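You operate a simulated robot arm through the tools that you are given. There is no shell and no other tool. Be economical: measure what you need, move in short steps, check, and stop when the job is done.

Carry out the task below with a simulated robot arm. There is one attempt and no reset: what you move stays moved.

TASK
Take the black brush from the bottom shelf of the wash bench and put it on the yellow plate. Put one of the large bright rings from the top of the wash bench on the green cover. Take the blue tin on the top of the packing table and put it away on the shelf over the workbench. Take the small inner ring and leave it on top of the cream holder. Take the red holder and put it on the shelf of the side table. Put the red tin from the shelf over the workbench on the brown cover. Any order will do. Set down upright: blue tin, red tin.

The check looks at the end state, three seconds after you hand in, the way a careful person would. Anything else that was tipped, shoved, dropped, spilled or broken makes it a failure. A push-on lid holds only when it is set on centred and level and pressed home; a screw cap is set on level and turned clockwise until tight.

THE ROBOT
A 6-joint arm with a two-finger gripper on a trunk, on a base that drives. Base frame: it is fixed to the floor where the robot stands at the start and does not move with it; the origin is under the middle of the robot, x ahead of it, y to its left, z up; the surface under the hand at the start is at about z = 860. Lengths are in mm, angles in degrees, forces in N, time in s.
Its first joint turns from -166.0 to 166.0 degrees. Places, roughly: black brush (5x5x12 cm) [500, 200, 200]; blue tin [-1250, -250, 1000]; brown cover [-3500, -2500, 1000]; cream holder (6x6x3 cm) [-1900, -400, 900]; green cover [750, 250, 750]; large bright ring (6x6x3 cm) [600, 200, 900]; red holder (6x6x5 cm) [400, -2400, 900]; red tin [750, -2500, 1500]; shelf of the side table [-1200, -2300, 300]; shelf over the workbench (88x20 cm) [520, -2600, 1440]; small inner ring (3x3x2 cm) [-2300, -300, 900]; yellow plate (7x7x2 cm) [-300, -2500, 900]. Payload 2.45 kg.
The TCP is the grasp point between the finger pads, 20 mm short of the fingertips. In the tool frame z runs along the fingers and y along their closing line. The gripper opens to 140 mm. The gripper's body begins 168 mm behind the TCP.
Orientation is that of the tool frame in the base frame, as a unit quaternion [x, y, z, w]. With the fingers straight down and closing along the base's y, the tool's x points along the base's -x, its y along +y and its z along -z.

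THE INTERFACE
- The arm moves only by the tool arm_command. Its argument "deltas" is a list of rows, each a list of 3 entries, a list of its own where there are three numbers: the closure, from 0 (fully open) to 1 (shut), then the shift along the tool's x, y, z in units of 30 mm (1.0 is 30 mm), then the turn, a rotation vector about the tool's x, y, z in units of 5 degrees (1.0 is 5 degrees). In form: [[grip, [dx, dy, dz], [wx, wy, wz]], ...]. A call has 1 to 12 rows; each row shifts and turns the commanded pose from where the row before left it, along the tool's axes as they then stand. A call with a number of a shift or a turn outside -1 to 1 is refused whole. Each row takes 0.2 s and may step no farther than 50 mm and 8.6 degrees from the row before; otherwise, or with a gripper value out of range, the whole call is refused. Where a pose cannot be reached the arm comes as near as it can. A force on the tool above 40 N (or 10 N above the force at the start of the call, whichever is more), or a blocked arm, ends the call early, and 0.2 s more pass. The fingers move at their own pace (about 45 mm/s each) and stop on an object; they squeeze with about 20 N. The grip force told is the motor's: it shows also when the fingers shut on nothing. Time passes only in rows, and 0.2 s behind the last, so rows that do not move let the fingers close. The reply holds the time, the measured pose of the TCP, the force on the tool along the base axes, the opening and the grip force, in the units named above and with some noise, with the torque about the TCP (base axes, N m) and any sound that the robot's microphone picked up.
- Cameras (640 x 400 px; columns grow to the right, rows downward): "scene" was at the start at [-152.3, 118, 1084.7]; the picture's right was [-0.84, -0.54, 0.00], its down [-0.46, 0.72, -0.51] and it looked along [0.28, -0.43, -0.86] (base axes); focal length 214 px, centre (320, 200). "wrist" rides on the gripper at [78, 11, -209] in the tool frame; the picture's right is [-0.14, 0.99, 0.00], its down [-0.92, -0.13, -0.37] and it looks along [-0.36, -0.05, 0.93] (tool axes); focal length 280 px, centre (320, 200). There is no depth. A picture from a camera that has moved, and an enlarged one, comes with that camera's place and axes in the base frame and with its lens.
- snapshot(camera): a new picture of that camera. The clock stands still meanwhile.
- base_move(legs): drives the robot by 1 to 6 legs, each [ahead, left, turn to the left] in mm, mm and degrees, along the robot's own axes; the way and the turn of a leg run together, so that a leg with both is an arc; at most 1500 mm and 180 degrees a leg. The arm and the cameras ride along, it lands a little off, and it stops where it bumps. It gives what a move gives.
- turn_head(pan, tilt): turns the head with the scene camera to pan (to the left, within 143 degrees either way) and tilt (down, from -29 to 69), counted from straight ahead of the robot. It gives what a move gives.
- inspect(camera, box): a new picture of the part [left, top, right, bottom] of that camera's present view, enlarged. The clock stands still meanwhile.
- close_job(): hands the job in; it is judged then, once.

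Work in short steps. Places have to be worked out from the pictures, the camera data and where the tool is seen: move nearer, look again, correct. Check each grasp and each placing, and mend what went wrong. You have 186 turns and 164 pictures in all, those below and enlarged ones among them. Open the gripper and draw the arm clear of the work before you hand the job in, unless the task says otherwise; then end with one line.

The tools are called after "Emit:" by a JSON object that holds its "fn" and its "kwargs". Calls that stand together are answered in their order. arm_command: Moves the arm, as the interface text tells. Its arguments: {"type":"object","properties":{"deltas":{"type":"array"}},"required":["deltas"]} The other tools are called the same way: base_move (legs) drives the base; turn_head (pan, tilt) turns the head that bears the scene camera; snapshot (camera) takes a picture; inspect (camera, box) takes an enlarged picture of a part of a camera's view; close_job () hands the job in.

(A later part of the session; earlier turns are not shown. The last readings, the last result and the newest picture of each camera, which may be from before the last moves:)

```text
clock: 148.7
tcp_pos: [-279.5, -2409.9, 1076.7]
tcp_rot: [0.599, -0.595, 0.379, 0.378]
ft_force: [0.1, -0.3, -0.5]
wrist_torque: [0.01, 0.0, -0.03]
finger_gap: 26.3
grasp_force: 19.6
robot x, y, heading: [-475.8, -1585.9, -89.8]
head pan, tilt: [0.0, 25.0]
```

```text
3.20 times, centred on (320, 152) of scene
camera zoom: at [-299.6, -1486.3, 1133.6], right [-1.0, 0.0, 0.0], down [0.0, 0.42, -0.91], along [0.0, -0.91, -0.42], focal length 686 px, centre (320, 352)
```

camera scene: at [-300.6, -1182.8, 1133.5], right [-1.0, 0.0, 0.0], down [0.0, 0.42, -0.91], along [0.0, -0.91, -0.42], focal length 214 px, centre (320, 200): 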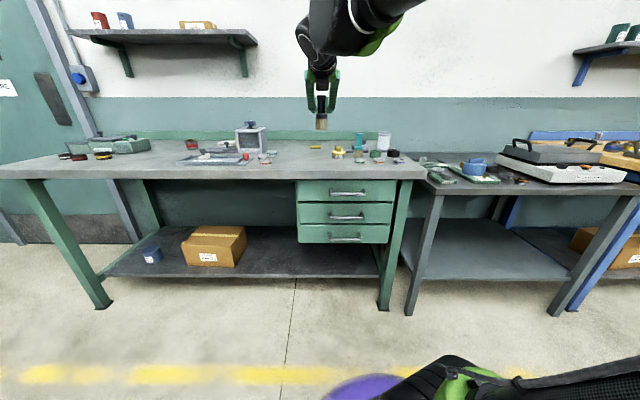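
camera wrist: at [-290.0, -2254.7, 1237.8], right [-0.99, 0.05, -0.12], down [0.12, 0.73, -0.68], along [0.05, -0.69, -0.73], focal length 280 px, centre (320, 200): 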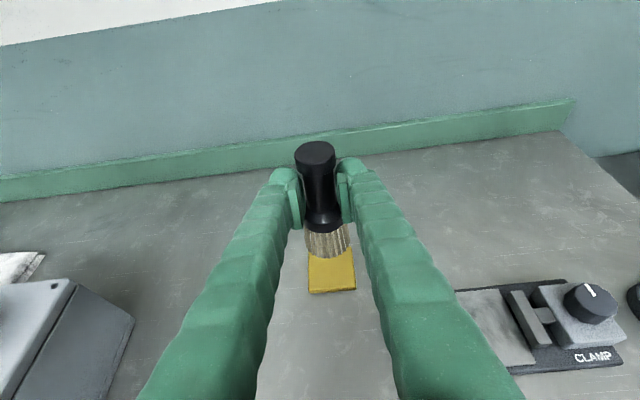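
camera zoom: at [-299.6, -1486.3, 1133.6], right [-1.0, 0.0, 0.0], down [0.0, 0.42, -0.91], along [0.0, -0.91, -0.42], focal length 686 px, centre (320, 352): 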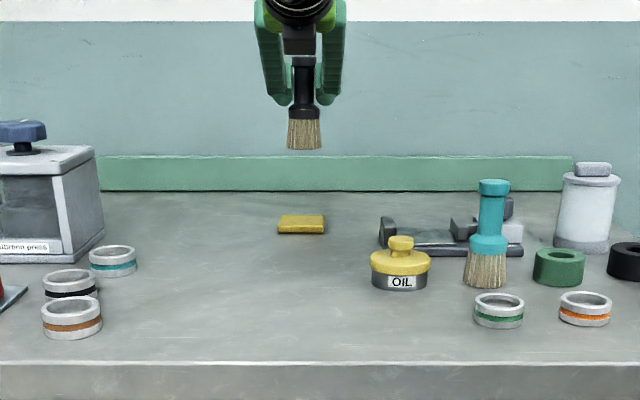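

Triangulating, the table is at z≈880 and the plate centre ≈[-272, -2460]. The bristle end is ~79 mm below the TCP. I approach to about 35 mm above.

Emit:
{"fn": "arm_command", "kwargs": {"deltas": [[0.95, [-0.37, -0.08, 0.79], [0, 0, 0]], [0.95, [-0.37, -0.08, 0.79], [0, 0, 0]], [0.95, [-0.37, -0.08, 0.79], [0, 0, 0]], [0.95, [0, 0, 0], [0, 0, 0]]]}}

Emit:
{"fn": "snapshot", "kwargs": {"camera": "wrist"}}

Emit:
{"fn": "inspect", "kwargs": {"camera": "scene", "box": [280, 110, 360, 175]}}

```text
clock: 149.7
tcp_pos: [-270.4, -2459.5, 1015.2]
tcp_rot: [0.599, -0.596, 0.378, 0.378]
ft_force: [-0.3, 0.4, -0.5]
wrist_torque: [0.03, 0.04, -0.03]
finger_gap: 26.0
grasp_force: 20.5
robot x, y, heading: [-476.9, -1586.6, -90.0]
head pan, tilt: [0.0, 25.0]
```

```text
102 pictures are left
camera wrist: at [-282.3, -2304.6, 1176.9], right [-0.99, 0.05, -0.12], down [0.12, 0.73, -0.68], along [0.05, -0.69, -0.73], focal length 280 px, centre (320, 200)
```

wrist: 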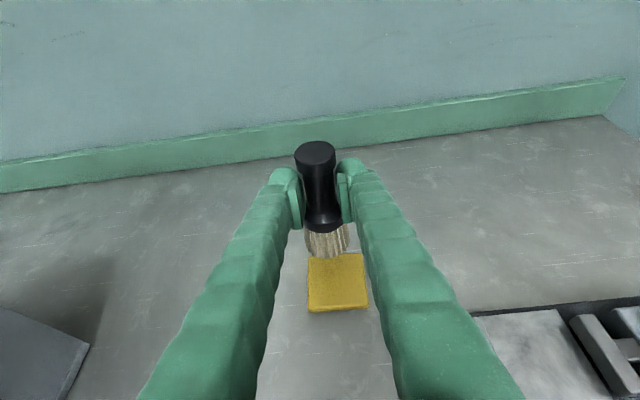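

```text
6.15 times, centred on (320, 142) of scene
camera zoom: at [-299.6, -1486.4, 1133.6], right [-1.0, 0.0, 0.0], down [0.0, 0.42, -0.91], along [0.0, -0.91, -0.42], focal length 1320 px, centre (320, 554)
```

zoom: 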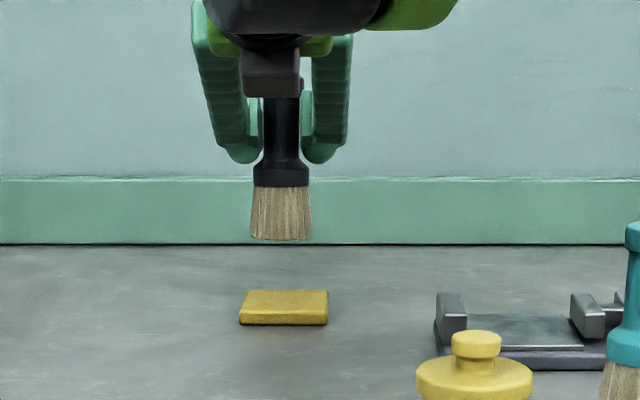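

The brush is over the plate. I lower ~28 mm, then creep.

Emit:
{"fn": "arm_command", "kwargs": {"deltas": [[0.95, [-0.45, 0.03, 0.14], [0, 0, 0]], [0.95, [-0.45, 0.03, 0.14], [0, 0, 0]], [0.95, [0, 0, 0], [0, 0, 0]]]}}

Emit:
{"fn": "inspect", "kwargs": {"camera": "scene", "box": [280, 110, 360, 175]}}

Emit:
{"fn": "arm_command", "kwargs": {"deltas": [[0.95, [-0.1, 0, 0.045], [0, 0, 0]], [0.95, [0, 0, 0], [0, 0, 0]]]}}

```text
clock: 150.5
tcp_pos: [-273.6, -2455.8, 986.9]
tcp_rot: [0.598, -0.596, 0.379, 0.379]
ft_force: [0.1, 0.3, -1.4]
wrist_torque: [0.02, -0.01, -0.01]
finger_gap: 26.0
grasp_force: 19.8
robot x, y, heading: [-475.1, -1580.8, -89.7]
head pan, tilt: [0.0, 25.0]
```

```text
6.15 times, centred on (320, 142) of scene
camera zoom: at [-299.6, -1486.4, 1133.6], right [-1.0, 0.0, 0.0], down [0.0, 0.42, -0.91], along [0.0, -0.91, -0.42], focal length 1320 px, centre (320, 554)
```

zoom: 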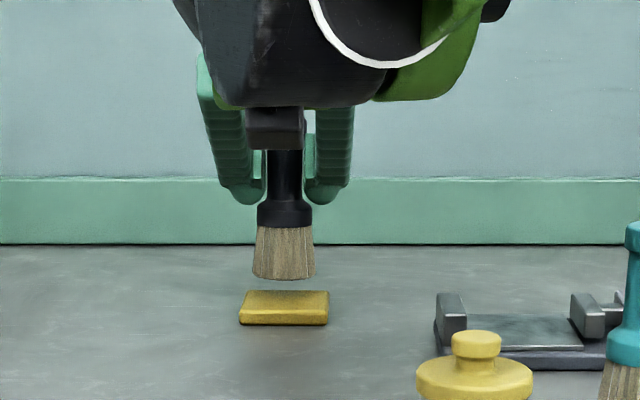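

```text
clock: 151.1
tcp_pos: [-273.9, -2456.2, 984.9]
tcp_rot: [0.599, -0.595, 0.379, 0.379]
ft_force: [-0.6, -0.2, -0.6]
wrist_torque: [0.0, 0.01, 0.01]
finger_gap: 26.3
grasp_force: 19.8
robot x, y, heading: [-476.3, -1586.9, -89.9]
head pan, tilt: [0.0, 25.0]
```

About 15 mm remain. Lower 11 mm, then creep until contact.

Emit:
{"fn": "arm_command", "kwargs": {"deltas": [[0.95, [-0.33, 0, 0.155], [0, 0, 0]], [0.95, [0, 0, 0], [0, 0, 0]], [0.95, [-0.08, 0, 0.037], [0, 0, 0]], [0.95, [0, 0, 0], [0, 0, 0]]]}}

Emit:
{"fn": "inspect", "kwargs": {"camera": "scene", "box": [280, 110, 360, 175]}}

```text
clock: 152.1
tcp_pos: [-273.8, -2455.8, 970.8]
tcp_rot: [0.6, -0.595, 0.379, 0.377]
ft_force: [3.1, 0.6, 15.7]
wrist_torque: [-0.31, 0.01, 0.04]
finger_gap: 26.3
grasp_force: 19.8
robot x, y, heading: [-472.8, -1587.2, -89.9]
head pan, tilt: [0.0, 25.0]
```

```text
6.15 times, centred on (320, 142) of scene
camera zoom: at [-299.6, -1485.8, 1133.5], right [-1.0, 0.0, 0.0], down [0.0, 0.42, -0.91], along [0.0, -0.91, -0.42], focal length 1320 px, centre (320, 554)
```

zoom: 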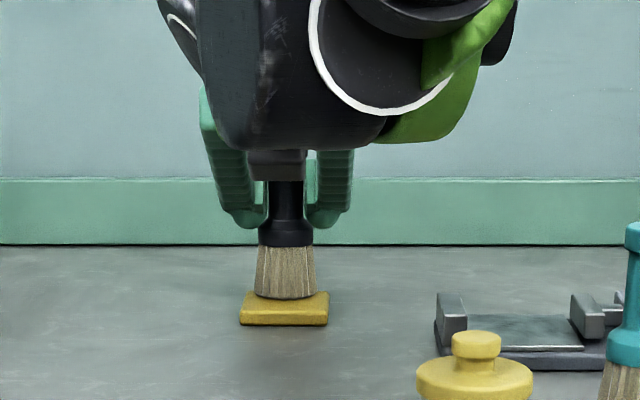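

Contact (≈16 N), brush stands centred on the plate. I relieve slightly, open, and retreat back along the tool.

Emit:
{"fn": "arm_command", "kwargs": {"deltas": [[0.95, [0.05, 0, -0.02], [0, 0, 0]], [0.8, [0, 0, 0], [0, 0, 0]], [0.7, [0, 0, 0], [0, 0, 0]], [0.55, [0, 0, 0], [0, 0, 0]], [0.5, [0, 0, 0], [0, 0, 0]], [0.5, [0, 0, 0], [0, 0, 0]], [0.5, [0, 0, -0.8], [0, 0, 0]], [0.5, [0, 0, -1], [0, 0, 0]], [0.5, [0, 0, -1], [0, 0, 0]], [0.5, [0, 0, -1], [0, 0, 0]]]}}

Emit:
{"fn": "inspect", "kwargs": {"camera": "scene", "box": [220, 90, 420, 215]}}

Emit:
{"fn": "snapshot", "kwargs": {"camera": "wrist"}}

```text
clock: 154.3
tcp_pos: [-275.3, -2351.6, 1017.9]
tcp_rot: [0.599, -0.595, 0.38, 0.379]
ft_force: [-0.2, -0.8, 0.3]
wrist_torque: [0.01, 0.01, 0.02]
finger_gap: 70.0
grasp_force: 0.0
robot x, y, heading: [-474.4, -1582.0, -89.8]
head pan, tilt: [0.0, 25.0]
```

```text
3.20 times, centred on (320, 152) of scene
camera zoom: at [-299.6, -1486.5, 1133.6], right [-1.0, 0.0, 0.0], down [0.0, 0.42, -0.91], along [0.0, -0.91, -0.42], focal length 686 px, centre (320, 352)
```

zoom: 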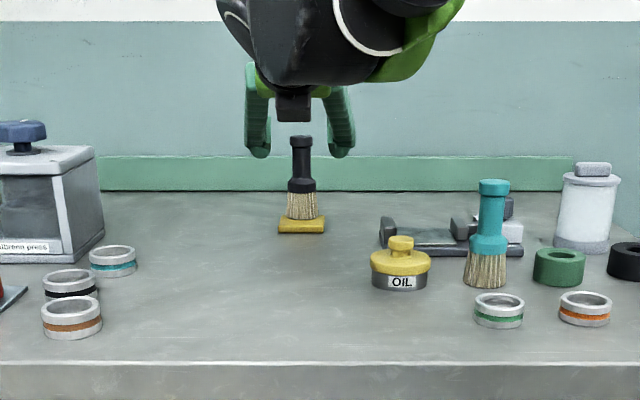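

```text
97 pictures are left
camera wrist: at [-285.6, -2196.6, 1181.3], right [-0.99, 0.05, -0.12], down [0.12, 0.73, -0.68], along [0.05, -0.69, -0.73], focal length 280 px, centre (320, 200)
```

wrist: 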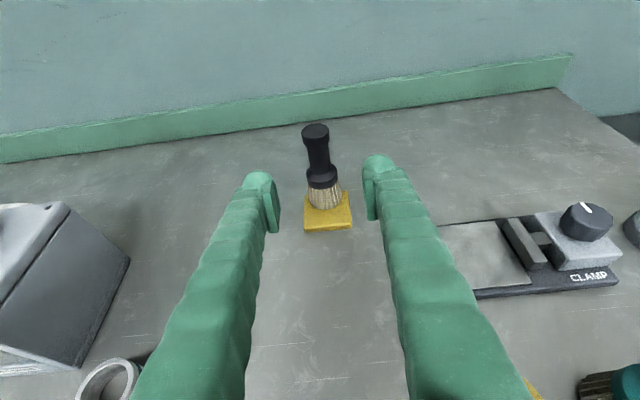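

Brush stands on the plate. Next, the red holder, near [420, -2411]: I back up, strafe left and look with the wrist camera, keeping this tool attitude (good for the low shelf).

Emit:
{"fn": "base_move", "kwargs": {"legs": [[-350, 0, 0], [0, 695, 0], [200, 0, 0]]}}

Emit:
{"fn": "snapshot", "kwargs": {"camera": "wrist"}}

Emit:
{"fn": "snapshot", "kwargs": {"camera": "scene"}}

```text
clock: 161.2
tcp_pos: [427.8, -2187.1, 1019.4]
tcp_rot: [0.603, -0.592, 0.381, 0.376]
ft_force: [0.7, 0.2, -0.3]
wrist_torque: [0.01, 0.0, -0.03]
finger_gap: 70.0
grasp_force: 0.1
robot x, y, heading: [214.2, -1419.2, -89.3]
head pan, tilt: [0.0, 25.0]
```

```text
96 pictures are left
camera wrist: at [413.7, -2030.9, 1181.2], right [-0.99, 0.04, -0.12], down [0.11, 0.73, -0.68], along [0.06, -0.68, -0.73], focal length 280 px, centre (320, 200)
```

wrist: 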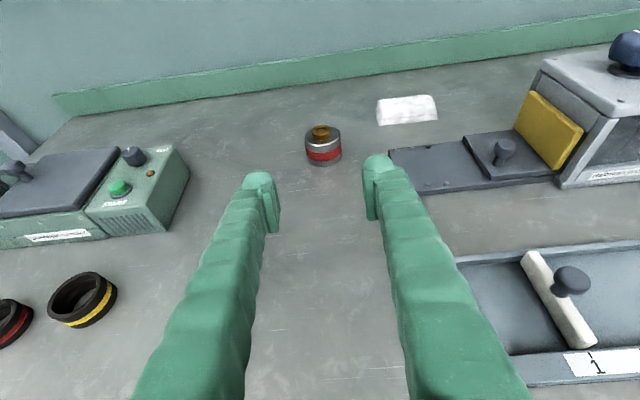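

```text
95 pictures are left
camera scene: at [389.4, -1320.8, 1133.6], right [-1.0, -0.02, 0.0], down [-0.01, 0.42, -0.91], along [0.01, -0.91, -0.42], focal length 214 px, centre (320, 200)
```

scene: 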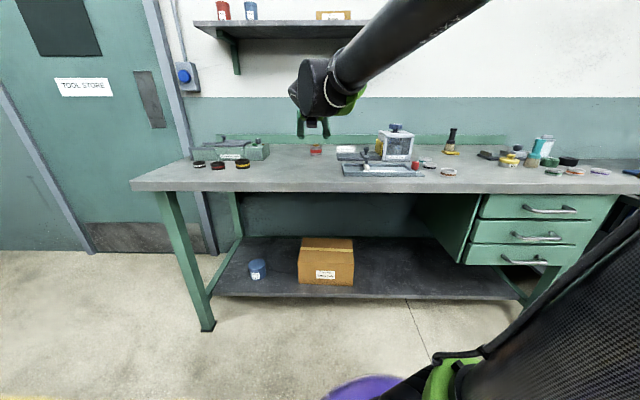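

The candidate at ≈[430, -2390] matches the listed place; I zoom in on it.

Emit:
{"fn": "inspect", "kwargs": {"camera": "wrist", "box": [270, 90, 380, 190]}}

Emit:
{"fn": "inspect", "kwargs": {"camera": "scene", "box": [180, 120, 440, 190]}}

```text
4.00 times, centred on (325, 140) of wrist
camera zoom: at [413.7, -2030.9, 1181.2], right [-0.99, 0.04, -0.12], down [0.11, 0.73, -0.68], along [0.06, -0.68, -0.73], focal length 1122 px, centre (300, 440)
```

zoom: 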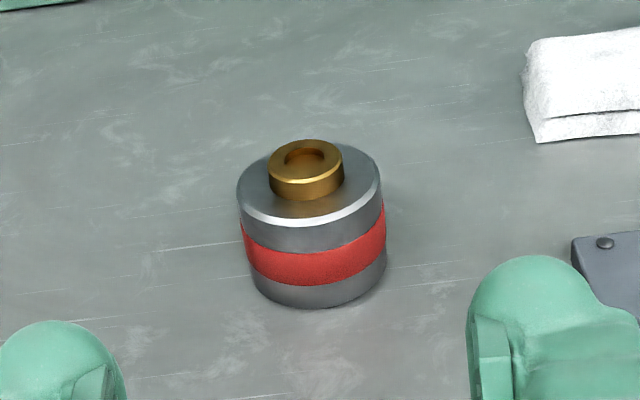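

```text
2.46 times, centred on (310, 155) of scene
camera zoom: at [389.4, -1320.8, 1133.6], right [-1.0, -0.02, 0.0], down [-0.01, 0.42, -0.91], along [0.01, -0.91, -0.42], focal length 528 px, centre (345, 311)
```

zoom: 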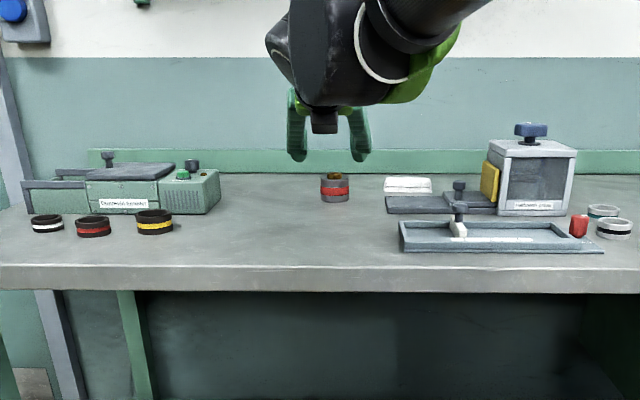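

It's a steel cylinder with a red band and a brass ring on top (maybe loose) – I keep it level. I advance along the tool line halfway, then check.

Emit:
{"fn": "arm_command", "kwargs": {"deltas": [[0.3, [0, 0, 0.9], [0, 0, 0]], [0.25, [0, 0, 0.9], [0, 0, 0]], [0.25, [0, 0, 0.9], [0, 0, 0]], [0.25, [0, 0, 0.9], [0, 0, 0]], [0.25, [0, 0, 0.9], [0, 0, 0]], [0.25, [0, 0, 0], [0, 0, 0]]]}}

Emit:
{"fn": "snapshot", "kwargs": {"camera": "wrist"}}

```text
clock: 162.6
tcp_pos: [429.7, -2307.8, 960.3]
tcp_rot: [0.603, -0.591, 0.382, 0.376]
ft_force: [-0.5, -0.2, -0.3]
wrist_torque: [-0.02, -0.02, 0.0]
finger_gap: 105.1
grasp_force: 0.1
robot x, y, heading: [212.5, -1419.2, -89.1]
head pan, tilt: [0.0, 25.0]
```

```text
92 pictures are left
camera wrist: at [415.9, -2153.0, 1122.7], right [-0.99, 0.04, -0.12], down [0.11, 0.73, -0.68], along [0.06, -0.68, -0.73], focal length 280 px, centre (320, 200)
```

wrist: 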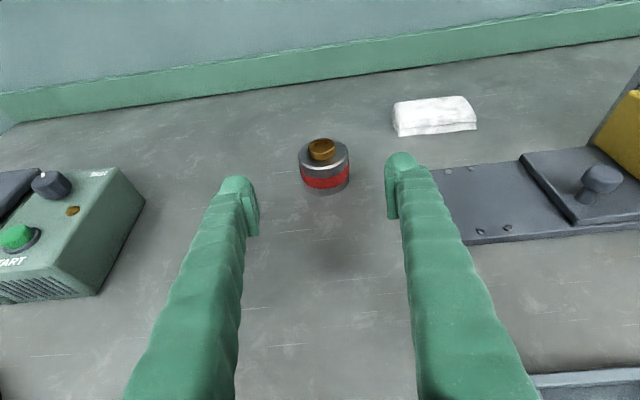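

Holder centre ≈[427, -2412]. I advance to straddle it and close.

Emit:
{"fn": "arm_command", "kwargs": {"deltas": [[0.25, [-0.02, 0.03, 0.8], [0, 0, 0]], [0.25, [-0.02, 0.03, 0.8], [0, 0, 0]], [0.25, [-0.02, 0.03, 0.8], [0, 0, 0]], [0.25, [-0.02, 0, 0.8], [0, 0, 0]], [0.25, [0, 0, 0.65], [0, 0, 0]], [0.25, [0, 0, 0], [0, 0, 0]]]}}

Emit:
{"fn": "snapshot", "kwargs": {"camera": "wrist"}}

```text
clock: 164.0
tcp_pos: [429.3, -2414.4, 910.0]
tcp_rot: [0.603, -0.591, 0.382, 0.376]
ft_force: [-0.4, 0.5, -0.4]
wrist_torque: [0.01, 0.0, -0.01]
finger_gap: 104.9
grasp_force: 0.1
robot x, y, heading: [213.6, -1420.2, -89.3]
head pan, tilt: [0.0, 25.0]
```

```text
91 pictures are left
camera wrist: at [415.1, -2257.9, 1071.5], right [-0.99, 0.04, -0.12], down [0.11, 0.73, -0.68], along [0.06, -0.68, -0.73], focal length 280 px, centre (320, 200)
```

wrist: 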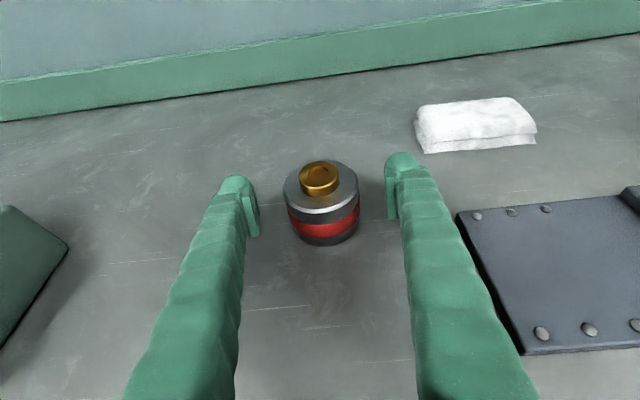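

Centred. Close the gripper.

Emit:
{"fn": "arm_command", "kwargs": {"deltas": [[0.5, [0, 0, 0], [0, 0, 0]], [0.7, [0, 0, 0], [0, 0, 0]], [0.8, [0, 0, 0], [0, 0, 0]], [0.8, [0, 0, 0], [0, 0, 0]], [0.8, [0, 0, 0], [0, 0, 0]], [0.8, [0.3, 0, -0.14], [0, 0, 0]], [0.8, [0.6, 0, -0.28], [0, 0, 0]], [0.8, [0.6, 0, -0.28], [0, 0, 0]]]}}

Emit:
{"fn": "snapshot", "kwargs": {"camera": "wrist"}}

```text
clock: 165.8
tcp_pos: [428.3, -2412.7, 959.8]
tcp_rot: [0.603, -0.591, 0.382, 0.376]
ft_force: [0.0, 0.2, -6.3]
wrist_torque: [0.0, 0.01, 0.0]
finger_gap: 56.7
grasp_force: 19.7
robot x, y, heading: [213.7, -1421.6, -89.0]
head pan, tilt: [0.0, 25.0]
```

```text
90 pictures are left
camera wrist: at [414.5, -2257.3, 1120.8], right [-0.99, 0.04, -0.12], down [0.11, 0.73, -0.68], along [0.06, -0.68, -0.73], focal length 280 px, centre (320, 200)
```

wrist: 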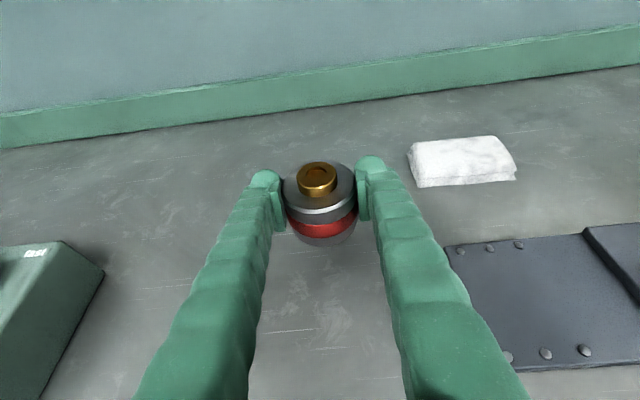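

Held (56.7 mm, about 0.6 kg). I raise, retract, and drive toward the side table.

Emit:
{"fn": "arm_command", "kwargs": {"deltas": [[0.85, [0.6, 0, -0.28], [0, 0, 0]], [0.85, [0.9, 0, -0.42], [0, 0, 0]], [0.85, [0.9, 0, -0.42], [0, 0, 0]], [0.85, [0.6, 0, -0.5], [0, 0, 0]], [0.85, [0, 0, -0.8], [0, 0, 0]], [0.85, [-0.3, 0, -0.9], [0, 0, 0]], [0.85, [-0.42, 0, -0.9], [0, 0, 0]], [0.85, [-0.42, 0, -0.9], [0, 0, 0]], [0.85, [-0.42, 0, -0.9], [0, 0, 0]], [0.85, [-0.3, 0, -0.6], [0, 0, 0]]]}}

Emit:
{"fn": "base_move", "kwargs": {"legs": [[-240, 0, -0.7], [0, -800, 0], [0, -810, 0]]}}

Emit:
{"fn": "turn_head", "kwargs": {"pan": 0, "tilt": 35}}

Emit:
{"fn": "snapshot", "kwargs": {"camera": "scene"}}

Emit:
{"fn": "snapshot", "kwargs": {"camera": "wrist"}}

```text
clock: 168.0
tcp_pos: [425.2, -2246.6, 1074.6]
tcp_rot: [0.603, -0.592, 0.382, 0.376]
ft_force: [-0.2, -0.4, -6.5]
wrist_torque: [0.0, 0.01, -0.01]
finger_gap: 57.2
grasp_force: 19.7
robot x, y, heading: [213.8, -1424.9, -89.1]
head pan, tilt: [0.0, 25.0]
```

```text
clock: 177.6
tcp_pos: [-1187.6, -2019.0, 1074.8]
tcp_rot: [0.603, -0.591, 0.382, 0.376]
ft_force: [-0.9, -0.5, -6.7]
wrist_torque: [-0.02, 0.04, -0.02]
finger_gap: 57.0
grasp_force: 20.0
robot x, y, heading: [-1398.3, -1191.3, -89.1]
head pan, tilt: [0.0, 25.0]
```

```text
clock: 178.3
tcp_pos: [-1187.9, -2018.8, 1074.5]
tcp_rot: [0.604, -0.59, 0.383, 0.375]
ft_force: [0.5, 0.0, -5.9]
wrist_torque: [-0.01, 0.0, 0.02]
finger_gap: 56.9
grasp_force: 19.9
robot x, y, heading: [-1396.5, -1188.1, -89.2]
head pan, tilt: [0.0, 35.0]
```

```text
89 pictures are left
camera scene: at [-1222.6, -1087.0, 1117.9], right [-1.0, -0.02, 0.0], down [-0.01, 0.57, -0.82], along [0.01, -0.82, -0.57], focal length 214 px, centre (320, 200)
```

scene: 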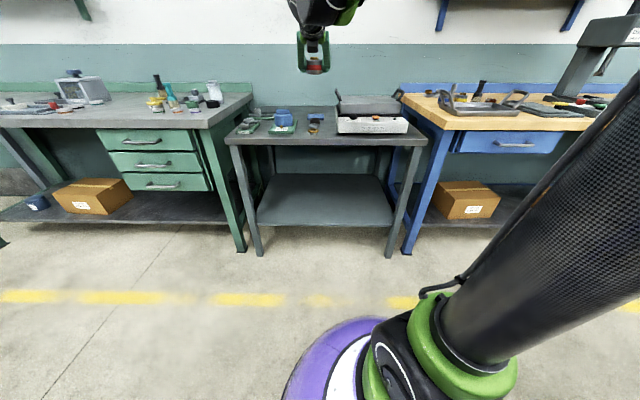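

```text
88 pictures are left
camera wrist: at [-1201.0, -1862.2, 1236.6], right [-0.99, 0.04, -0.12], down [0.11, 0.73, -0.68], along [0.06, -0.68, -0.73], focal length 280 px, centre (320, 200)
```

wrist: 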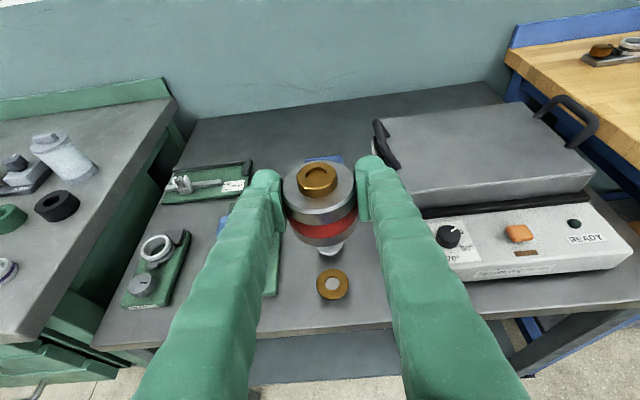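

The side-table shelf is clear: front edge y≈-2055, z≈260. I back up 80 mm and lower the hand in front of the table to z≈450.

Emit:
{"fn": "base_move", "kwargs": {"legs": [[-85, 0, -0.8]]}}

Emit:
{"fn": "arm_command", "kwargs": {"deltas": [[0.85, [-1, 0, 0.47], [0, 0, 0]], [0.85, [-1, 0, 0.47], [0, 0, 0]], [0.85, [-1, 0, 0.47], [0, 0, 0]], [0.85, [-1, 0, 0.47], [0, 0, 0]], [0.85, [-1, 0, 0.47], [0, 0, 0]], [0.85, [-1, 0, 0.47], [0, 0, 0]], [0.85, [-1, 0, 0.47], [0, 0, 0]], [0.85, [-1, 0, 0.47], [0, 0, 0]], [0.85, [-1, 0, 0.47], [0, 0, 0]], [0.85, [-1, 0, 0.47], [0, 0, 0]]]}}

Emit:
{"fn": "arm_command", "kwargs": {"deltas": [[0.85, [-1, 0, 0.47], [0, 0, 0]], [0.85, [-1, 0, 0.47], [0, 0, 0]], [0.85, [-1, 0, 0.47], [0, 0, 0]], [0.85, [-1, 0, 0.47], [0, 0, 0]], [0.85, [-1, 0, 0.47], [0, 0, 0]], [0.85, [-1, 0, 0.47], [0, 0, 0]], [0.85, [-1, 0, 0.47], [0, 0, 0]], [0.85, [-1, 0, 0.47], [0, 0, 0]]]}}

Emit:
{"fn": "snapshot", "kwargs": {"camera": "scene"}}

Emit:
{"fn": "snapshot", "kwargs": {"camera": "wrist"}}

```text
clock: 179.4
tcp_pos: [-1201.2, -1934.5, 1075.0]
tcp_rot: [0.598, -0.596, 0.379, 0.379]
ft_force: [1.0, 0.1, -6.1]
wrist_torque: [-0.02, -0.01, -0.01]
finger_gap: 56.9
grasp_force: 20.0
robot x, y, heading: [-1398.6, -1102.8, -89.9]
head pan, tilt: [0.0, 35.0]
```

```text
clock: 181.6
tcp_pos: [-1201.5, -1934.1, 744.7]
tcp_rot: [0.598, -0.596, 0.379, 0.379]
ft_force: [-0.2, 0.6, -6.2]
wrist_torque: [0.01, -0.03, 0.02]
finger_gap: 57.0
grasp_force: 19.7
robot x, y, heading: [-1396.6, -1103.0, -89.9]
head pan, tilt: [0.0, 35.0]
```

```text
clock: 183.4
tcp_pos: [-1187.1, -1974.1, 533.5]
tcp_rot: [0.599, -0.597, 0.377, 0.378]
ft_force: [-0.3, 0.0, -5.6]
wrist_torque: [-0.02, 0.01, 0.02]
finger_gap: 56.8
grasp_force: 20.3
out of reach, approached as far as the arm can: row 6, 7, 8
robot x, y, heading: [-1397.6, -1106.5, -90.0]
head pan, tilt: [0.0, 35.0]
```

```text
87 pictures are left
camera scene: at [-1221.8, -1004.2, 1117.8], right [-1.0, 0.0, 0.0], down [0.0, 0.57, -0.82], along [0.0, -0.82, -0.57], focal length 214 px, centre (320, 200)
```

scene: 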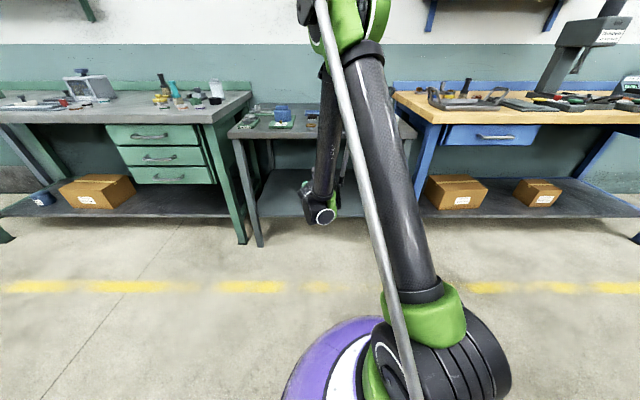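

```text
86 pictures are left
camera wrist: at [-1197.9, -1819.4, 695.7], right [-0.99, 0.06, -0.12], down [0.12, 0.73, -0.67], along [0.05, -0.68, -0.73], focal length 280 px, centre (320, 200)
```

wrist: 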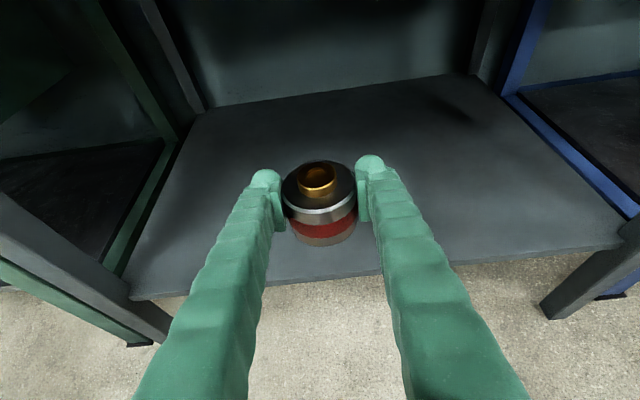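

Limit due to folding again; I extend forward into the shelf space first, then lower.

Emit:
{"fn": "arm_command", "kwargs": {"deltas": [[0.85, [0.42, 0, 0.9], [0, 0, 0]], [0.85, [0.42, 0, 0.9], [0, 0, 0]], [0.85, [0.42, 0, 0.9], [0, 0, 0]], [0.85, [0.42, 0, 0.9], [0, 0, 0]], [0.85, [0, 0, 0.95], [0, 0, 0]], [0.85, [-0.2, 0, 0.95], [0, 0, 0]]]}}

Emit:
{"fn": "snapshot", "kwargs": {"camera": "wrist"}}

```text
clock: 184.8
tcp_pos: [-1188.3, -2143.9, 502.5]
tcp_rot: [0.599, -0.596, 0.378, 0.378]
ft_force: [0.2, 0.1, -6.3]
wrist_torque: [0.0, 0.0, 0.03]
finger_gap: 57.0
grasp_force: 19.7
robot x, y, heading: [-1398.3, -1105.8, -90.1]
head pan, tilt: [0.0, 35.0]
```

```text
85 pictures are left
camera wrist: at [-1199.3, -1987.5, 663.9], right [-0.99, 0.06, -0.12], down [0.12, 0.73, -0.68], along [0.05, -0.68, -0.73], focal length 280 px, centre (320, 200)
```

wrist: 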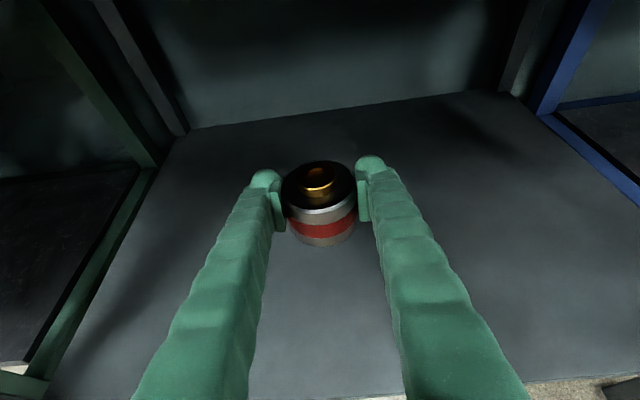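

Now lower toward the shelf, watching force.

Emit:
{"fn": "arm_command", "kwargs": {"deltas": [[0.85, [-0.9, 0, 0.5], [0, 0, 0]], [0.85, [-0.9, 0, 0.5], [0, 0, 0]], [0.85, [-0.9, 0, 0.45], [0, 0, 0]], [0.85, [-0.9, 0, 0.42], [0, 0, 0]], [0.85, [-0.9, 0, 0.42], [0, 0, 0]], [0.85, [0, 0, 0], [0, 0, 0]]]}}

Emit:
{"fn": "snapshot", "kwargs": {"camera": "wrist"}}

```text
clock: 186.2
tcp_pos: [-1186.5, -2148.3, 351.3]
tcp_rot: [0.598, -0.596, 0.378, 0.379]
ft_force: [0.4, 0.6, -6.2]
wrist_torque: [0.01, 0.0, 0.02]
finger_gap: 56.6
grasp_force: 19.8
robot x, y, heading: [-1397.7, -1104.4, -89.7]
head pan, tilt: [0.0, 35.0]
```

```text
84 pictures are left
camera wrist: at [-1197.0, -1993.6, 512.4], right [-0.99, 0.06, -0.12], down [0.12, 0.73, -0.68], along [0.05, -0.68, -0.73], focal length 280 px, centre (320, 200)
```

wrist: 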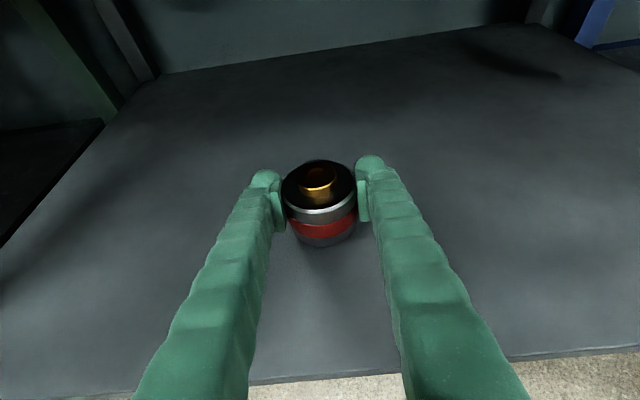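

Continue down in small steps.

Emit:
{"fn": "arm_command", "kwargs": {"deltas": [[0.85, [-0.7, 0, 0.33], [0, 0, 0]], [0.85, [-0.5, 0, 0.23], [0, 0, 0]], [0.85, [-0.15, 0, 0.07], [0, 0, 0]], [0.85, [-0.15, 0, 0.07], [0, 0, 0]], [0.85, [0, 0, 0], [0, 0, 0]]]}}

Emit:
{"fn": "snapshot", "kwargs": {"camera": "wrist"}}

```text
clock: 187.4
tcp_pos: [-1185.0, -2150.9, 304.4]
tcp_rot: [0.598, -0.596, 0.378, 0.379]
ft_force: [-2.3, 4.3, 20.6]
wrist_torque: [-0.08, -0.24, 0.1]
finger_gap: 57.4
grasp_force: 19.9
robot x, y, heading: [-1399.3, -1107.1, -89.8]
head pan, tilt: [0.0, 35.0]
```

```text
83 pictures are left
camera wrist: at [-1196.5, -1994.9, 465.7], right [-0.99, 0.06, -0.12], down [0.12, 0.73, -0.68], along [0.05, -0.68, -0.73], focal length 280 px, centre (320, 200)
```

wrist: 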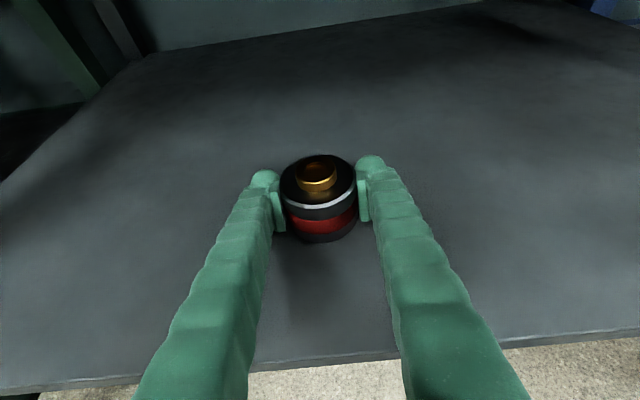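

Contact at 20 N: it rests on the shelf. I relieve 1 mm, open, and retreat along the tool.

Emit:
{"fn": "arm_command", "kwargs": {"deltas": [[0.85, [0.06, 0, -0.03], [0, 0, 0]], [0.5, [0, 0, 0], [0, 0, 0]], [0.35, [0, 0, 0], [0, 0, 0]], [0.3, [0, 0, 0], [0, 0, 0]], [0.3, [0, 0, 0], [0, 0, 0]], [0.3, [0.1, 0, -0.9], [0, 0, 0]], [0.3, [0.1, 0, -0.9], [0, 0, 0]], [0.3, [0.1, 0, -0.9], [0, 0, 0]]]}}

Emit:
{"fn": "snapshot", "kwargs": {"camera": "wrist"}}

```text
clock: 189.2
tcp_pos: [-1175.2, -2115.3, 366.1]
tcp_rot: [0.599, -0.597, 0.377, 0.377]
ft_force: [-0.4, -0.3, 0.0]
wrist_torque: [0.06, 0.0, -0.01]
finger_gap: 98.0
grasp_force: 0.0
out of reach, approached as far as the arm can: row 6, 7, 8
robot x, y, heading: [-1400.8, -1105.2, -89.8]
head pan, tilt: [0.0, 35.0]
```

```text
82 pictures are left
camera wrist: at [-1185.4, -1960.3, 528.7], right [-0.99, 0.06, -0.12], down [0.13, 0.73, -0.67], along [0.05, -0.68, -0.73], focal length 280 px, centre (320, 200)
```

wrist: 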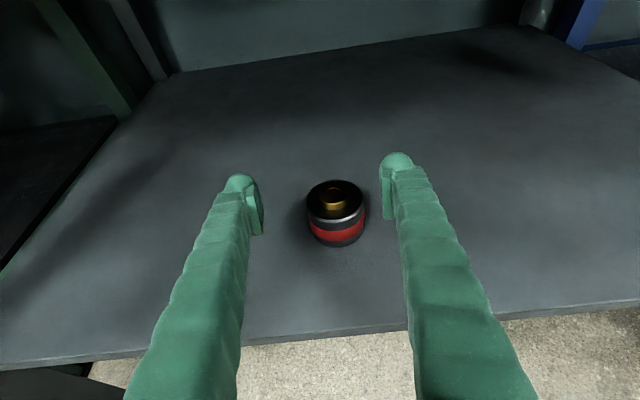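

Holder stands on the shelf. I back the base 90 mm, then raise the arm clear and look.

Emit:
{"fn": "base_move", "kwargs": {"legs": [[-90, 0, 0]]}}

Emit:
{"fn": "arm_command", "kwargs": {"deltas": [[0.3, [1, 0, -0.47], [0, 0, 0]], [0.3, [1, 0, -0.47], [0, 0, 0]], [0.3, [1, 0, -0.47], [0, 0, 0]], [0.3, [1, 0, -0.47], [0, 0, 0]], [0.3, [0, 0, -1], [0, 0, 0]], [0.3, [0, 0, -1], [0, 0, 0]], [0.3, [0, 0, -1], [0, 0, 0]], [0.3, [0, 0, -1], [0, 0, 0]], [0.3, [0, 0, -1], [0, 0, 0]], [0.3, [1, 0, -0.6], [0, 0, 0]], [0.3, [1, 0, -0.6], [0, 0, 0]], [0.3, [1, 0, -0.6], [0, 0, 0]]]}}

Emit:
{"fn": "inspect", "kwargs": {"camera": "scene", "box": [220, 90, 420, 260]}}

```text
clock: 190.3
tcp_pos: [-1174.2, -2025.5, 366.8]
tcp_rot: [0.599, -0.597, 0.377, 0.378]
ft_force: [-0.3, 0.3, 0.3]
wrist_torque: [0.01, -0.01, -0.07]
finger_gap: 97.9
grasp_force: 0.1
robot x, y, heading: [-1395.3, -1017.5, -89.9]
head pan, tilt: [0.0, 35.0]
```

```text
clock: 192.9
tcp_pos: [-1174.9, -1881.4, 669.2]
tcp_rot: [0.599, -0.597, 0.377, 0.377]
ft_force: [-0.4, 0.5, 0.1]
wrist_torque: [0.04, 0.0, -0.02]
finger_gap: 98.1
grasp_force: 0.0
robot x, y, heading: [-1397.6, -1017.2, -89.8]
head pan, tilt: [0.0, 35.0]
```

```text
2.35 times, centred on (320, 175) of scene
camera zoom: at [-1221.9, -913.7, 1117.8], right [-1.0, 0.0, 0.0], down [0.0, 0.57, -0.82], along [0.0, -0.82, -0.57], focal length 505 px, centre (320, 259)
```

zoom: 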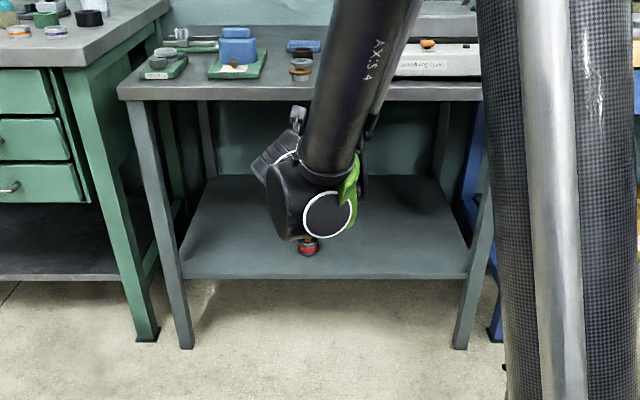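

Holder is safely on the shelf. Next the packing table behind me: I raise the arm, and turn the tool to straight down.

Emit:
{"fn": "arm_command", "kwargs": {"deltas": [[0.3, [1, 0, -0.47], [0, 0, 0]], [0.3, [1, 0, -0.47], [0, 0, 0]], [0.3, [1, 0, -0.47], [0, 0, 0]], [0.3, [1, 0, -0.47], [0, 0, 0]], [0.3, [1, 0, -0.47], [0, 0, 0]], [0.3, [1, 0, -0.47], [0, 0, 0]], [0.3, [1, 0, -0.47], [0, 0, 0]], [0.3, [1, 0, -0.47], [0, 0, 0]], [0.3, [1, 0, -0.47], [0, 0, 0]], [0.3, [1, 0, -0.47], [0, 0, 0]], [0.3, [1, 0, -0.47], [0, 0, 0]], [0.3, [1, 0, -0.47], [0, 0, 0]]]}}

Emit:
{"fn": "arm_command", "kwargs": {"deltas": [[0.3, [0.5, 0, -0.8], [0, -1, 0]], [0.3, [0, 0, -0.8], [0, -1, 0]], [0.3, [0, 0, -0.8], [0, -1, 0]], [0.3, [-0.4, 0, -0.5], [0, -1, 0]], [0.3, [-0.5, 0, -0.4], [0, -1, 0]], [0.3, [-0.5, 0, -0.4], [0, -1, 0]], [0.3, [-0.6, 0, 0], [0, -1, 0]], [0.3, [-0.8, 0, 0], [0, -1, 0]], [0.3, [-0.8, 0, 0], [0, -1, 0]], [0.3, [-0.8, 0, 0], [0, -1, 0]], [0.3, [-0.8, 0, 0], [0, -1, 0]], [0.3, [-0.8, 0, 0], [0, -1, 0]]]}}

Emit:
{"fn": "arm_command", "kwargs": {"deltas": [[0.3, [-0.8, 0, 0], [0, -1, 0]], [0.3, [-0.8, 0, 0], [0, 0, 0]], [0.3, [-0.8, 0, 0], [0, 0, 0]]]}}

Emit:
{"fn": "base_move", "kwargs": {"legs": [[250, 0, 0], [0, 0, -180]]}}

Emit:
{"fn": "turn_head", "kwargs": {"pan": 25, "tilt": 25}}

Emit:
{"fn": "snapshot", "kwargs": {"camera": "scene"}}

```text
clock: 195.5
tcp_pos: [-1171.8, -1882.1, 1065.5]
tcp_rot: [0.599, -0.597, 0.377, 0.378]
ft_force: [0.2, -0.1, -0.1]
wrist_torque: [0.02, 0.01, -0.04]
finger_gap: 98.2
grasp_force: 0.1
robot x, y, heading: [-1396.3, -1013.4, -89.9]
head pan, tilt: [0.0, 35.0]
```

```text
clock: 198.1
tcp_pos: [-1173.6, -1641.1, 1063.5]
tcp_rot: [0.707, -0.706, 0.027, 0.029]
ft_force: [0.4, 0.1, 0.3]
wrist_torque: [-0.03, 0.03, -0.01]
finger_gap: 98.0
grasp_force: 0.0
robot x, y, heading: [-1394.5, -1012.4, -89.9]
head pan, tilt: [0.0, 35.0]
```

```text
clock: 198.9
tcp_pos: [-1175.3, -1570.2, 1063.2]
tcp_rot: [0.708, -0.707, -0.004, -0.002]
ft_force: [0.3, -0.1, 0.5]
wrist_torque: [0.02, 0.01, 0.04]
finger_gap: 98.0
grasp_force: 0.0
robot x, y, heading: [-1393.1, -1014.5, -89.7]
head pan, tilt: [0.0, 35.0]
```

```text
clock: 208.0
tcp_pos: [-1635.6, -717.6, 1062.4]
tcp_rot: [0.697, 0.717, -0.001, 0.004]
ft_force: [-0.6, -0.7, 0.0]
wrist_torque: [-0.04, -0.04, -0.02]
finger_gap: 97.9
grasp_force: 0.0
robot x, y, heading: [-1397.6, -1266.9, 91.7]
head pan, tilt: [0.0, 35.0]
```

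```text
clock: 208.9
tcp_pos: [-1635.6, -717.4, 1062.4]
tcp_rot: [0.697, 0.717, -0.002, 0.003]
ft_force: [0.2, -0.7, -0.1]
wrist_torque: [0.03, -0.01, -0.02]
finger_gap: 97.9
grasp_force: 0.1
robot x, y, heading: [-1397.9, -1265.7, 91.6]
head pan, tilt: [25.0, 25.0]
```

```text
80 pictures are left
camera scene: at [-1607.4, -1379.1, 1133.6], right [0.89, 0.45, 0.0], down [0.19, -0.38, -0.91], along [-0.4, 0.81, -0.42], focal length 214 px, centre (320, 200)
```

scene: 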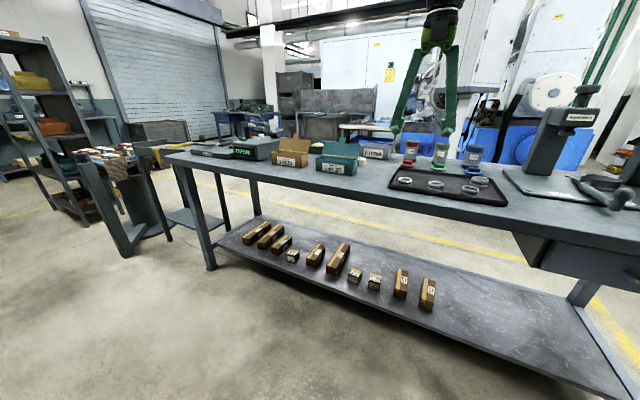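

The packing table shows tins, a tray with rings and trays. I zoom in.

Emit:
{"fn": "inspect", "kwargs": {"camera": "scene", "box": [180, 110, 340, 190]}}

Emit:
{"fn": "inspect", "kwargs": {"camera": "scene", "box": [340, 120, 520, 220]}}

Emit:
{"fn": "snapshot", "kwargs": {"camera": "wrist"}}

```text
4.00 times, centred on (260, 150) of scene
camera zoom: at [-1607.4, -1379.1, 1133.6], right [0.89, 0.45, 0.0], down [0.19, -0.38, -0.91], along [-0.4, 0.81, -0.42], focal length 858 px, centre (560, 400)
```

zoom: 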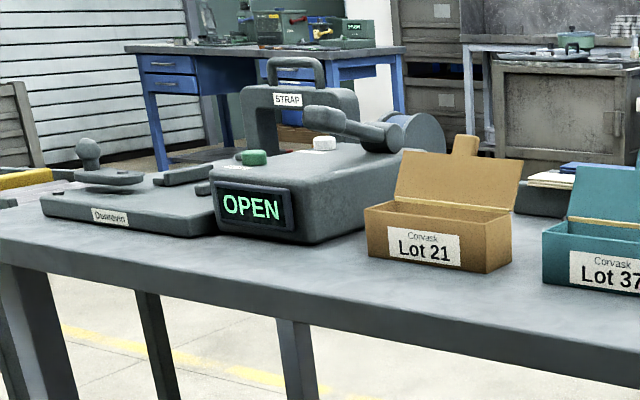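

```text
3.56 times, centred on (430, 170) of scene
camera zoom: at [-1607.4, -1379.1, 1133.6], right [0.89, 0.45, 0.0], down [0.19, -0.38, -0.91], along [-0.4, 0.81, -0.42], focal length 763 px, centre (-71, 307)
```

zoom: 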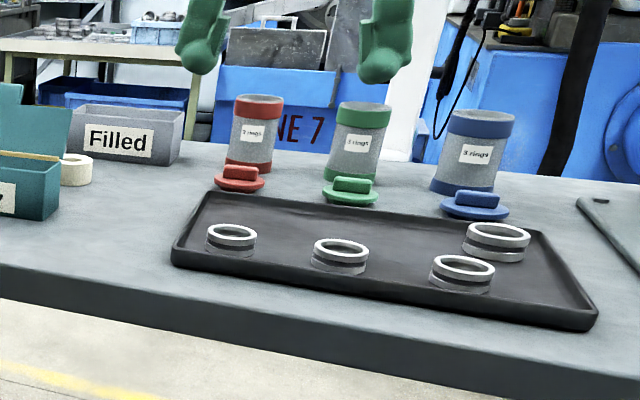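

```text
77 pictures are left
camera wrist: at [-1627.7, -638.3, 1272.8], right [0.99, -0.11, 0.0], down [-0.1, -0.92, 0.38], along [-0.04, -0.37, -0.93], focal length 280 px, centre (320, 200)
```

wrist: 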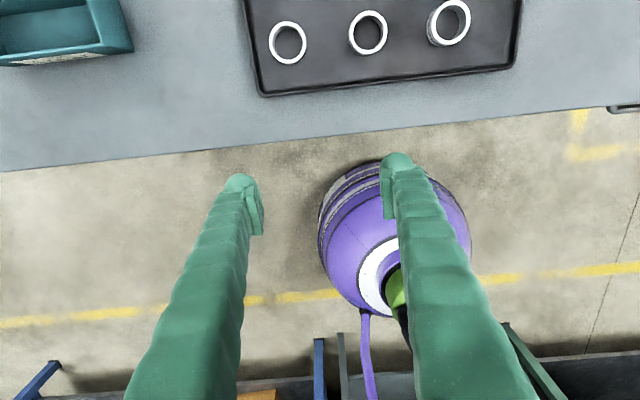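

The cream holder is at about [-1858, -464]. I drive left to find the small inner ring at the far end.

Emit:
{"fn": "base_move", "kwargs": {"legs": [[0, 600, -1.6]]}}

Emit:
{"fn": "turn_head", "kwargs": {"pan": 10, "tilt": 30}}

Emit:
{"fn": "snapshot", "kwargs": {"camera": "scene"}}

```text
clock: 212.3
tcp_pos: [-2219.8, -717.4, 1062.2]
tcp_rot: [0.709, 0.705, -0.001, 0.003]
ft_force: [-0.5, 0.5, 0.2]
wrist_torque: [-0.01, 0.0, 0.0]
finger_gap: 98.0
grasp_force: 0.0
robot x, y, heading: [-2001.9, -1275.6, 89.8]
head pan, tilt: [25.0, 25.0]
```

```text
clock: 213.1
tcp_pos: [-2219.2, -717.2, 1062.2]
tcp_rot: [0.709, 0.705, -0.002, 0.003]
ft_force: [-0.3, -0.2, -0.6]
wrist_torque: [0.01, 0.01, -0.03]
finger_gap: 97.9
grasp_force: 0.1
robot x, y, heading: [-2001.1, -1276.9, 89.7]
head pan, tilt: [10.0, 30.0]
```

```text
76 pictures are left
camera scene: at [-2188.9, -1373.3, 1125.6], right [0.99, 0.17, 0.0], down [0.08, -0.49, -0.87], along [-0.15, 0.85, -0.5], focal length 214 px, centre (320, 200)
```

scene: 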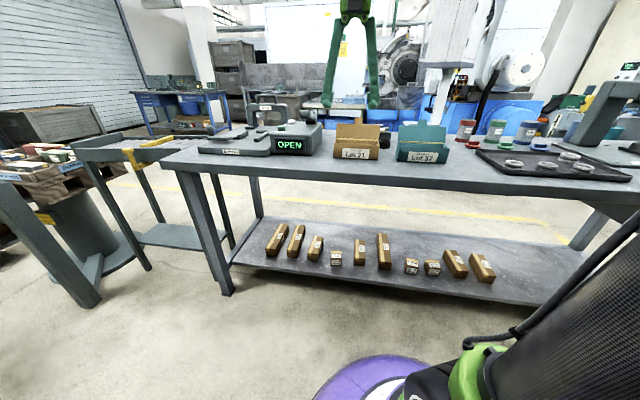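

I zoom on the left end of the tabletop.

Emit:
{"fn": "inspect", "kwargs": {"camera": "scene", "box": [160, 95, 340, 175]}}

Emit:
{"fn": "inspect", "kwargs": {"camera": "scene", "box": [320, 100, 480, 180]}}

```text
3.56 times, centred on (250, 135) of scene
camera zoom: at [-2188.9, -1373.3, 1125.6], right [0.99, 0.17, 0.0], down [0.08, -0.49, -0.87], along [-0.15, 0.85, -0.5], focal length 763 px, centre (569, 431)
```

zoom: 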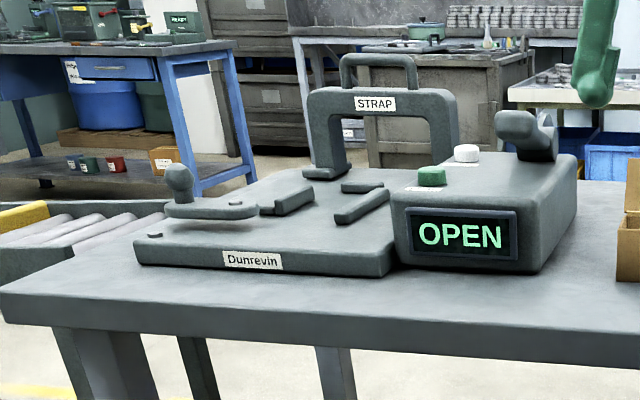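

```text
4.00 times, centred on (400, 140) of scene
camera zoom: at [-2188.9, -1373.3, 1125.6], right [0.99, 0.17, 0.0], down [0.08, -0.49, -0.87], along [-0.15, 0.85, -0.5], focal length 858 px, centre (0, 440)
```

zoom: 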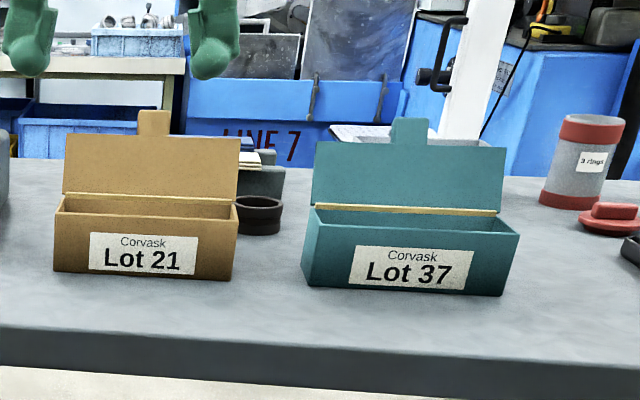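

The boxes hide what's behind. I raise the arm and move forward over the table to look from above with the wrist camera.

Emit:
{"fn": "arm_command", "kwargs": {"deltas": [[0.3, [0, 0, -1], [0, 0, 0]], [0.3, [0, 0, -1], [0, 0, 0]], [0.3, [0, 0, -1], [0, 0, 0]], [0.3, [0, 0, -1], [0, 0, 0]], [0.3, [0.8, 0, -1], [0, 0, 0]], [0.3, [1, 0.5, -1], [0, 0, 0]], [0.3, [1, 0.5, -0.9], [0, 0, 0]], [0.3, [1, 0.5, 0], [0, 0, 0]], [0.3, [1, 0.5, 0], [0, 0, 0]], [0.3, [1, 0, 0], [0, 0, 0]], [0.3, [1, 0, 0], [0, 0, 0]], [0.3, [1, 0, 0], [0, 0, 0]]]}}

Emit:
{"fn": "snapshot", "kwargs": {"camera": "wrist"}}

```text
clock: 215.7
tcp_pos: [-2159.0, -482.6, 1269.8]
tcp_rot: [0.709, 0.705, -0.002, 0.003]
ft_force: [0.0, -0.9, 0.5]
wrist_torque: [0.19, 0.03, 0.01]
finger_gap: 97.9
grasp_force: 0.1
robot x, y, heading: [-1998.0, -1274.9, 89.7]
head pan, tilt: [10.0, 30.0]
```

```text
73 pictures are left
camera wrist: at [-2148.9, -404.2, 1479.2], right [0.99, -0.14, 0.0], down [-0.13, -0.92, 0.38], along [-0.05, -0.37, -0.93], focal length 280 px, centre (320, 200)
```

wrist: 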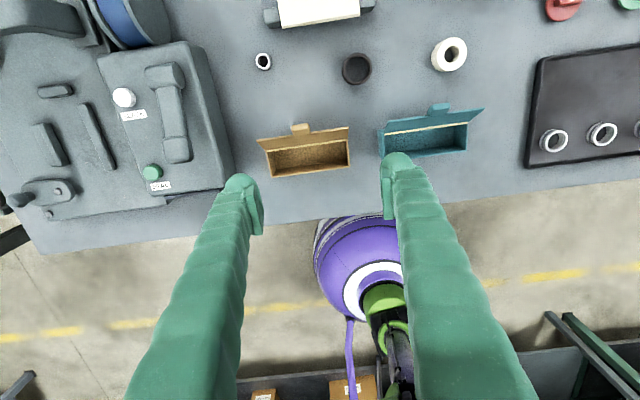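

Small ring at ≈[-2248, -343], cream holder ≈[-1905, -381]. I drive 130 mm closer and yaw the tool 90° so the fingers close along y (clear of the strap machine).

Emit:
{"fn": "base_move", "kwargs": {"legs": [[130, 0, 0]]}}

Emit:
{"fn": "arm_command", "kwargs": {"deltas": [[0.5, [0, 0, 0], [0, 0, 1]], [0.5, [0, 0, 0], [0, 0, 1]], [0.5, [0, 0, 0], [0, 0, 1]], [0.5, [0, 0, 0], [0, 0, 1]], [0.5, [0, 0, 0], [0, 0, 1]], [0.5, [0, 0, 0], [0, 0, 1]], [0.5, [0, 0, 0], [0, 0, 1]], [0.5, [0, 0, 0], [0, 0, 1]], [0.5, [0, 0, 0], [0, 0, 1]], [0.5, [0, 0, 0], [0, 0, 1]], [0.5, [0, 0, 0], [0, 0, 1]], [0.5, [0, 0, 0], [0, 0, 1]]]}}

Emit:
{"fn": "arm_command", "kwargs": {"deltas": [[0.5, [-1, 0, 0.5], [0, 0, 1]], [0.5, [-1, 0, 0.5], [0, 0, 1]], [0.5, [-1, 0, 0.5], [0, 0, 1]], [0.5, [-1, 0, 0.5], [0, 0, 1]], [0.5, [0, 0, 0.5], [0, 0, 1]], [0.5, [0, 0, 0.5], [0, 0, 1]]]}}

Emit:
{"fn": "snapshot", "kwargs": {"camera": "wrist"}}

```text
clock: 216.9
tcp_pos: [-2160.8, -350.0, 1268.2]
tcp_rot: [0.708, 0.706, -0.003, 0.004]
ft_force: [0.4, -0.7, 0.1]
wrist_torque: [0.03, 0.02, -0.01]
finger_gap: 97.8
grasp_force: 0.1
robot x, y, heading: [-1999.0, -1143.9, 89.6]
head pan, tilt: [10.0, 30.0]
```

```text
clock: 219.5
tcp_pos: [-2161.1, -350.0, 1268.5]
tcp_rot: [0.967, 0.256, 0.001, 0.005]
ft_force: [-0.9, 0.3, 0.1]
wrist_torque: [-0.01, -0.01, 0.0]
finger_gap: 70.0
grasp_force: 0.0
robot x, y, heading: [-1998.7, -1140.2, 89.5]
head pan, tilt: [10.0, 30.0]
```

```text
clock: 220.9
tcp_pos: [-2271.7, -397.5, 1176.4]
tcp_rot: [1.0, -0.003, 0.001, 0.005]
ft_force: [-0.3, -0.6, 0.0]
wrist_torque: [0.01, -0.02, 0.0]
finger_gap: 70.1
grasp_force: 0.1
robot x, y, heading: [-1996.1, -1144.2, 89.8]
head pan, tilt: [10.0, 30.0]
```

```text
72 pictures are left
camera wrist: at [-2192.9, -407.2, 1388.1], right [-0.14, -0.99, 0.01], down [-0.92, 0.14, 0.37], along [-0.36, 0.05, -0.93], focal length 280 px, centre (320, 200)
```

wrist: 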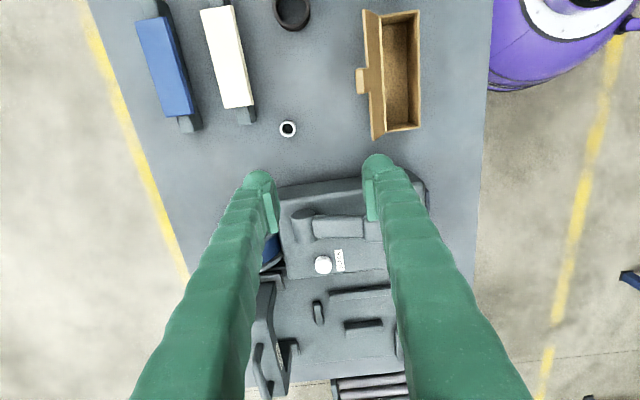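

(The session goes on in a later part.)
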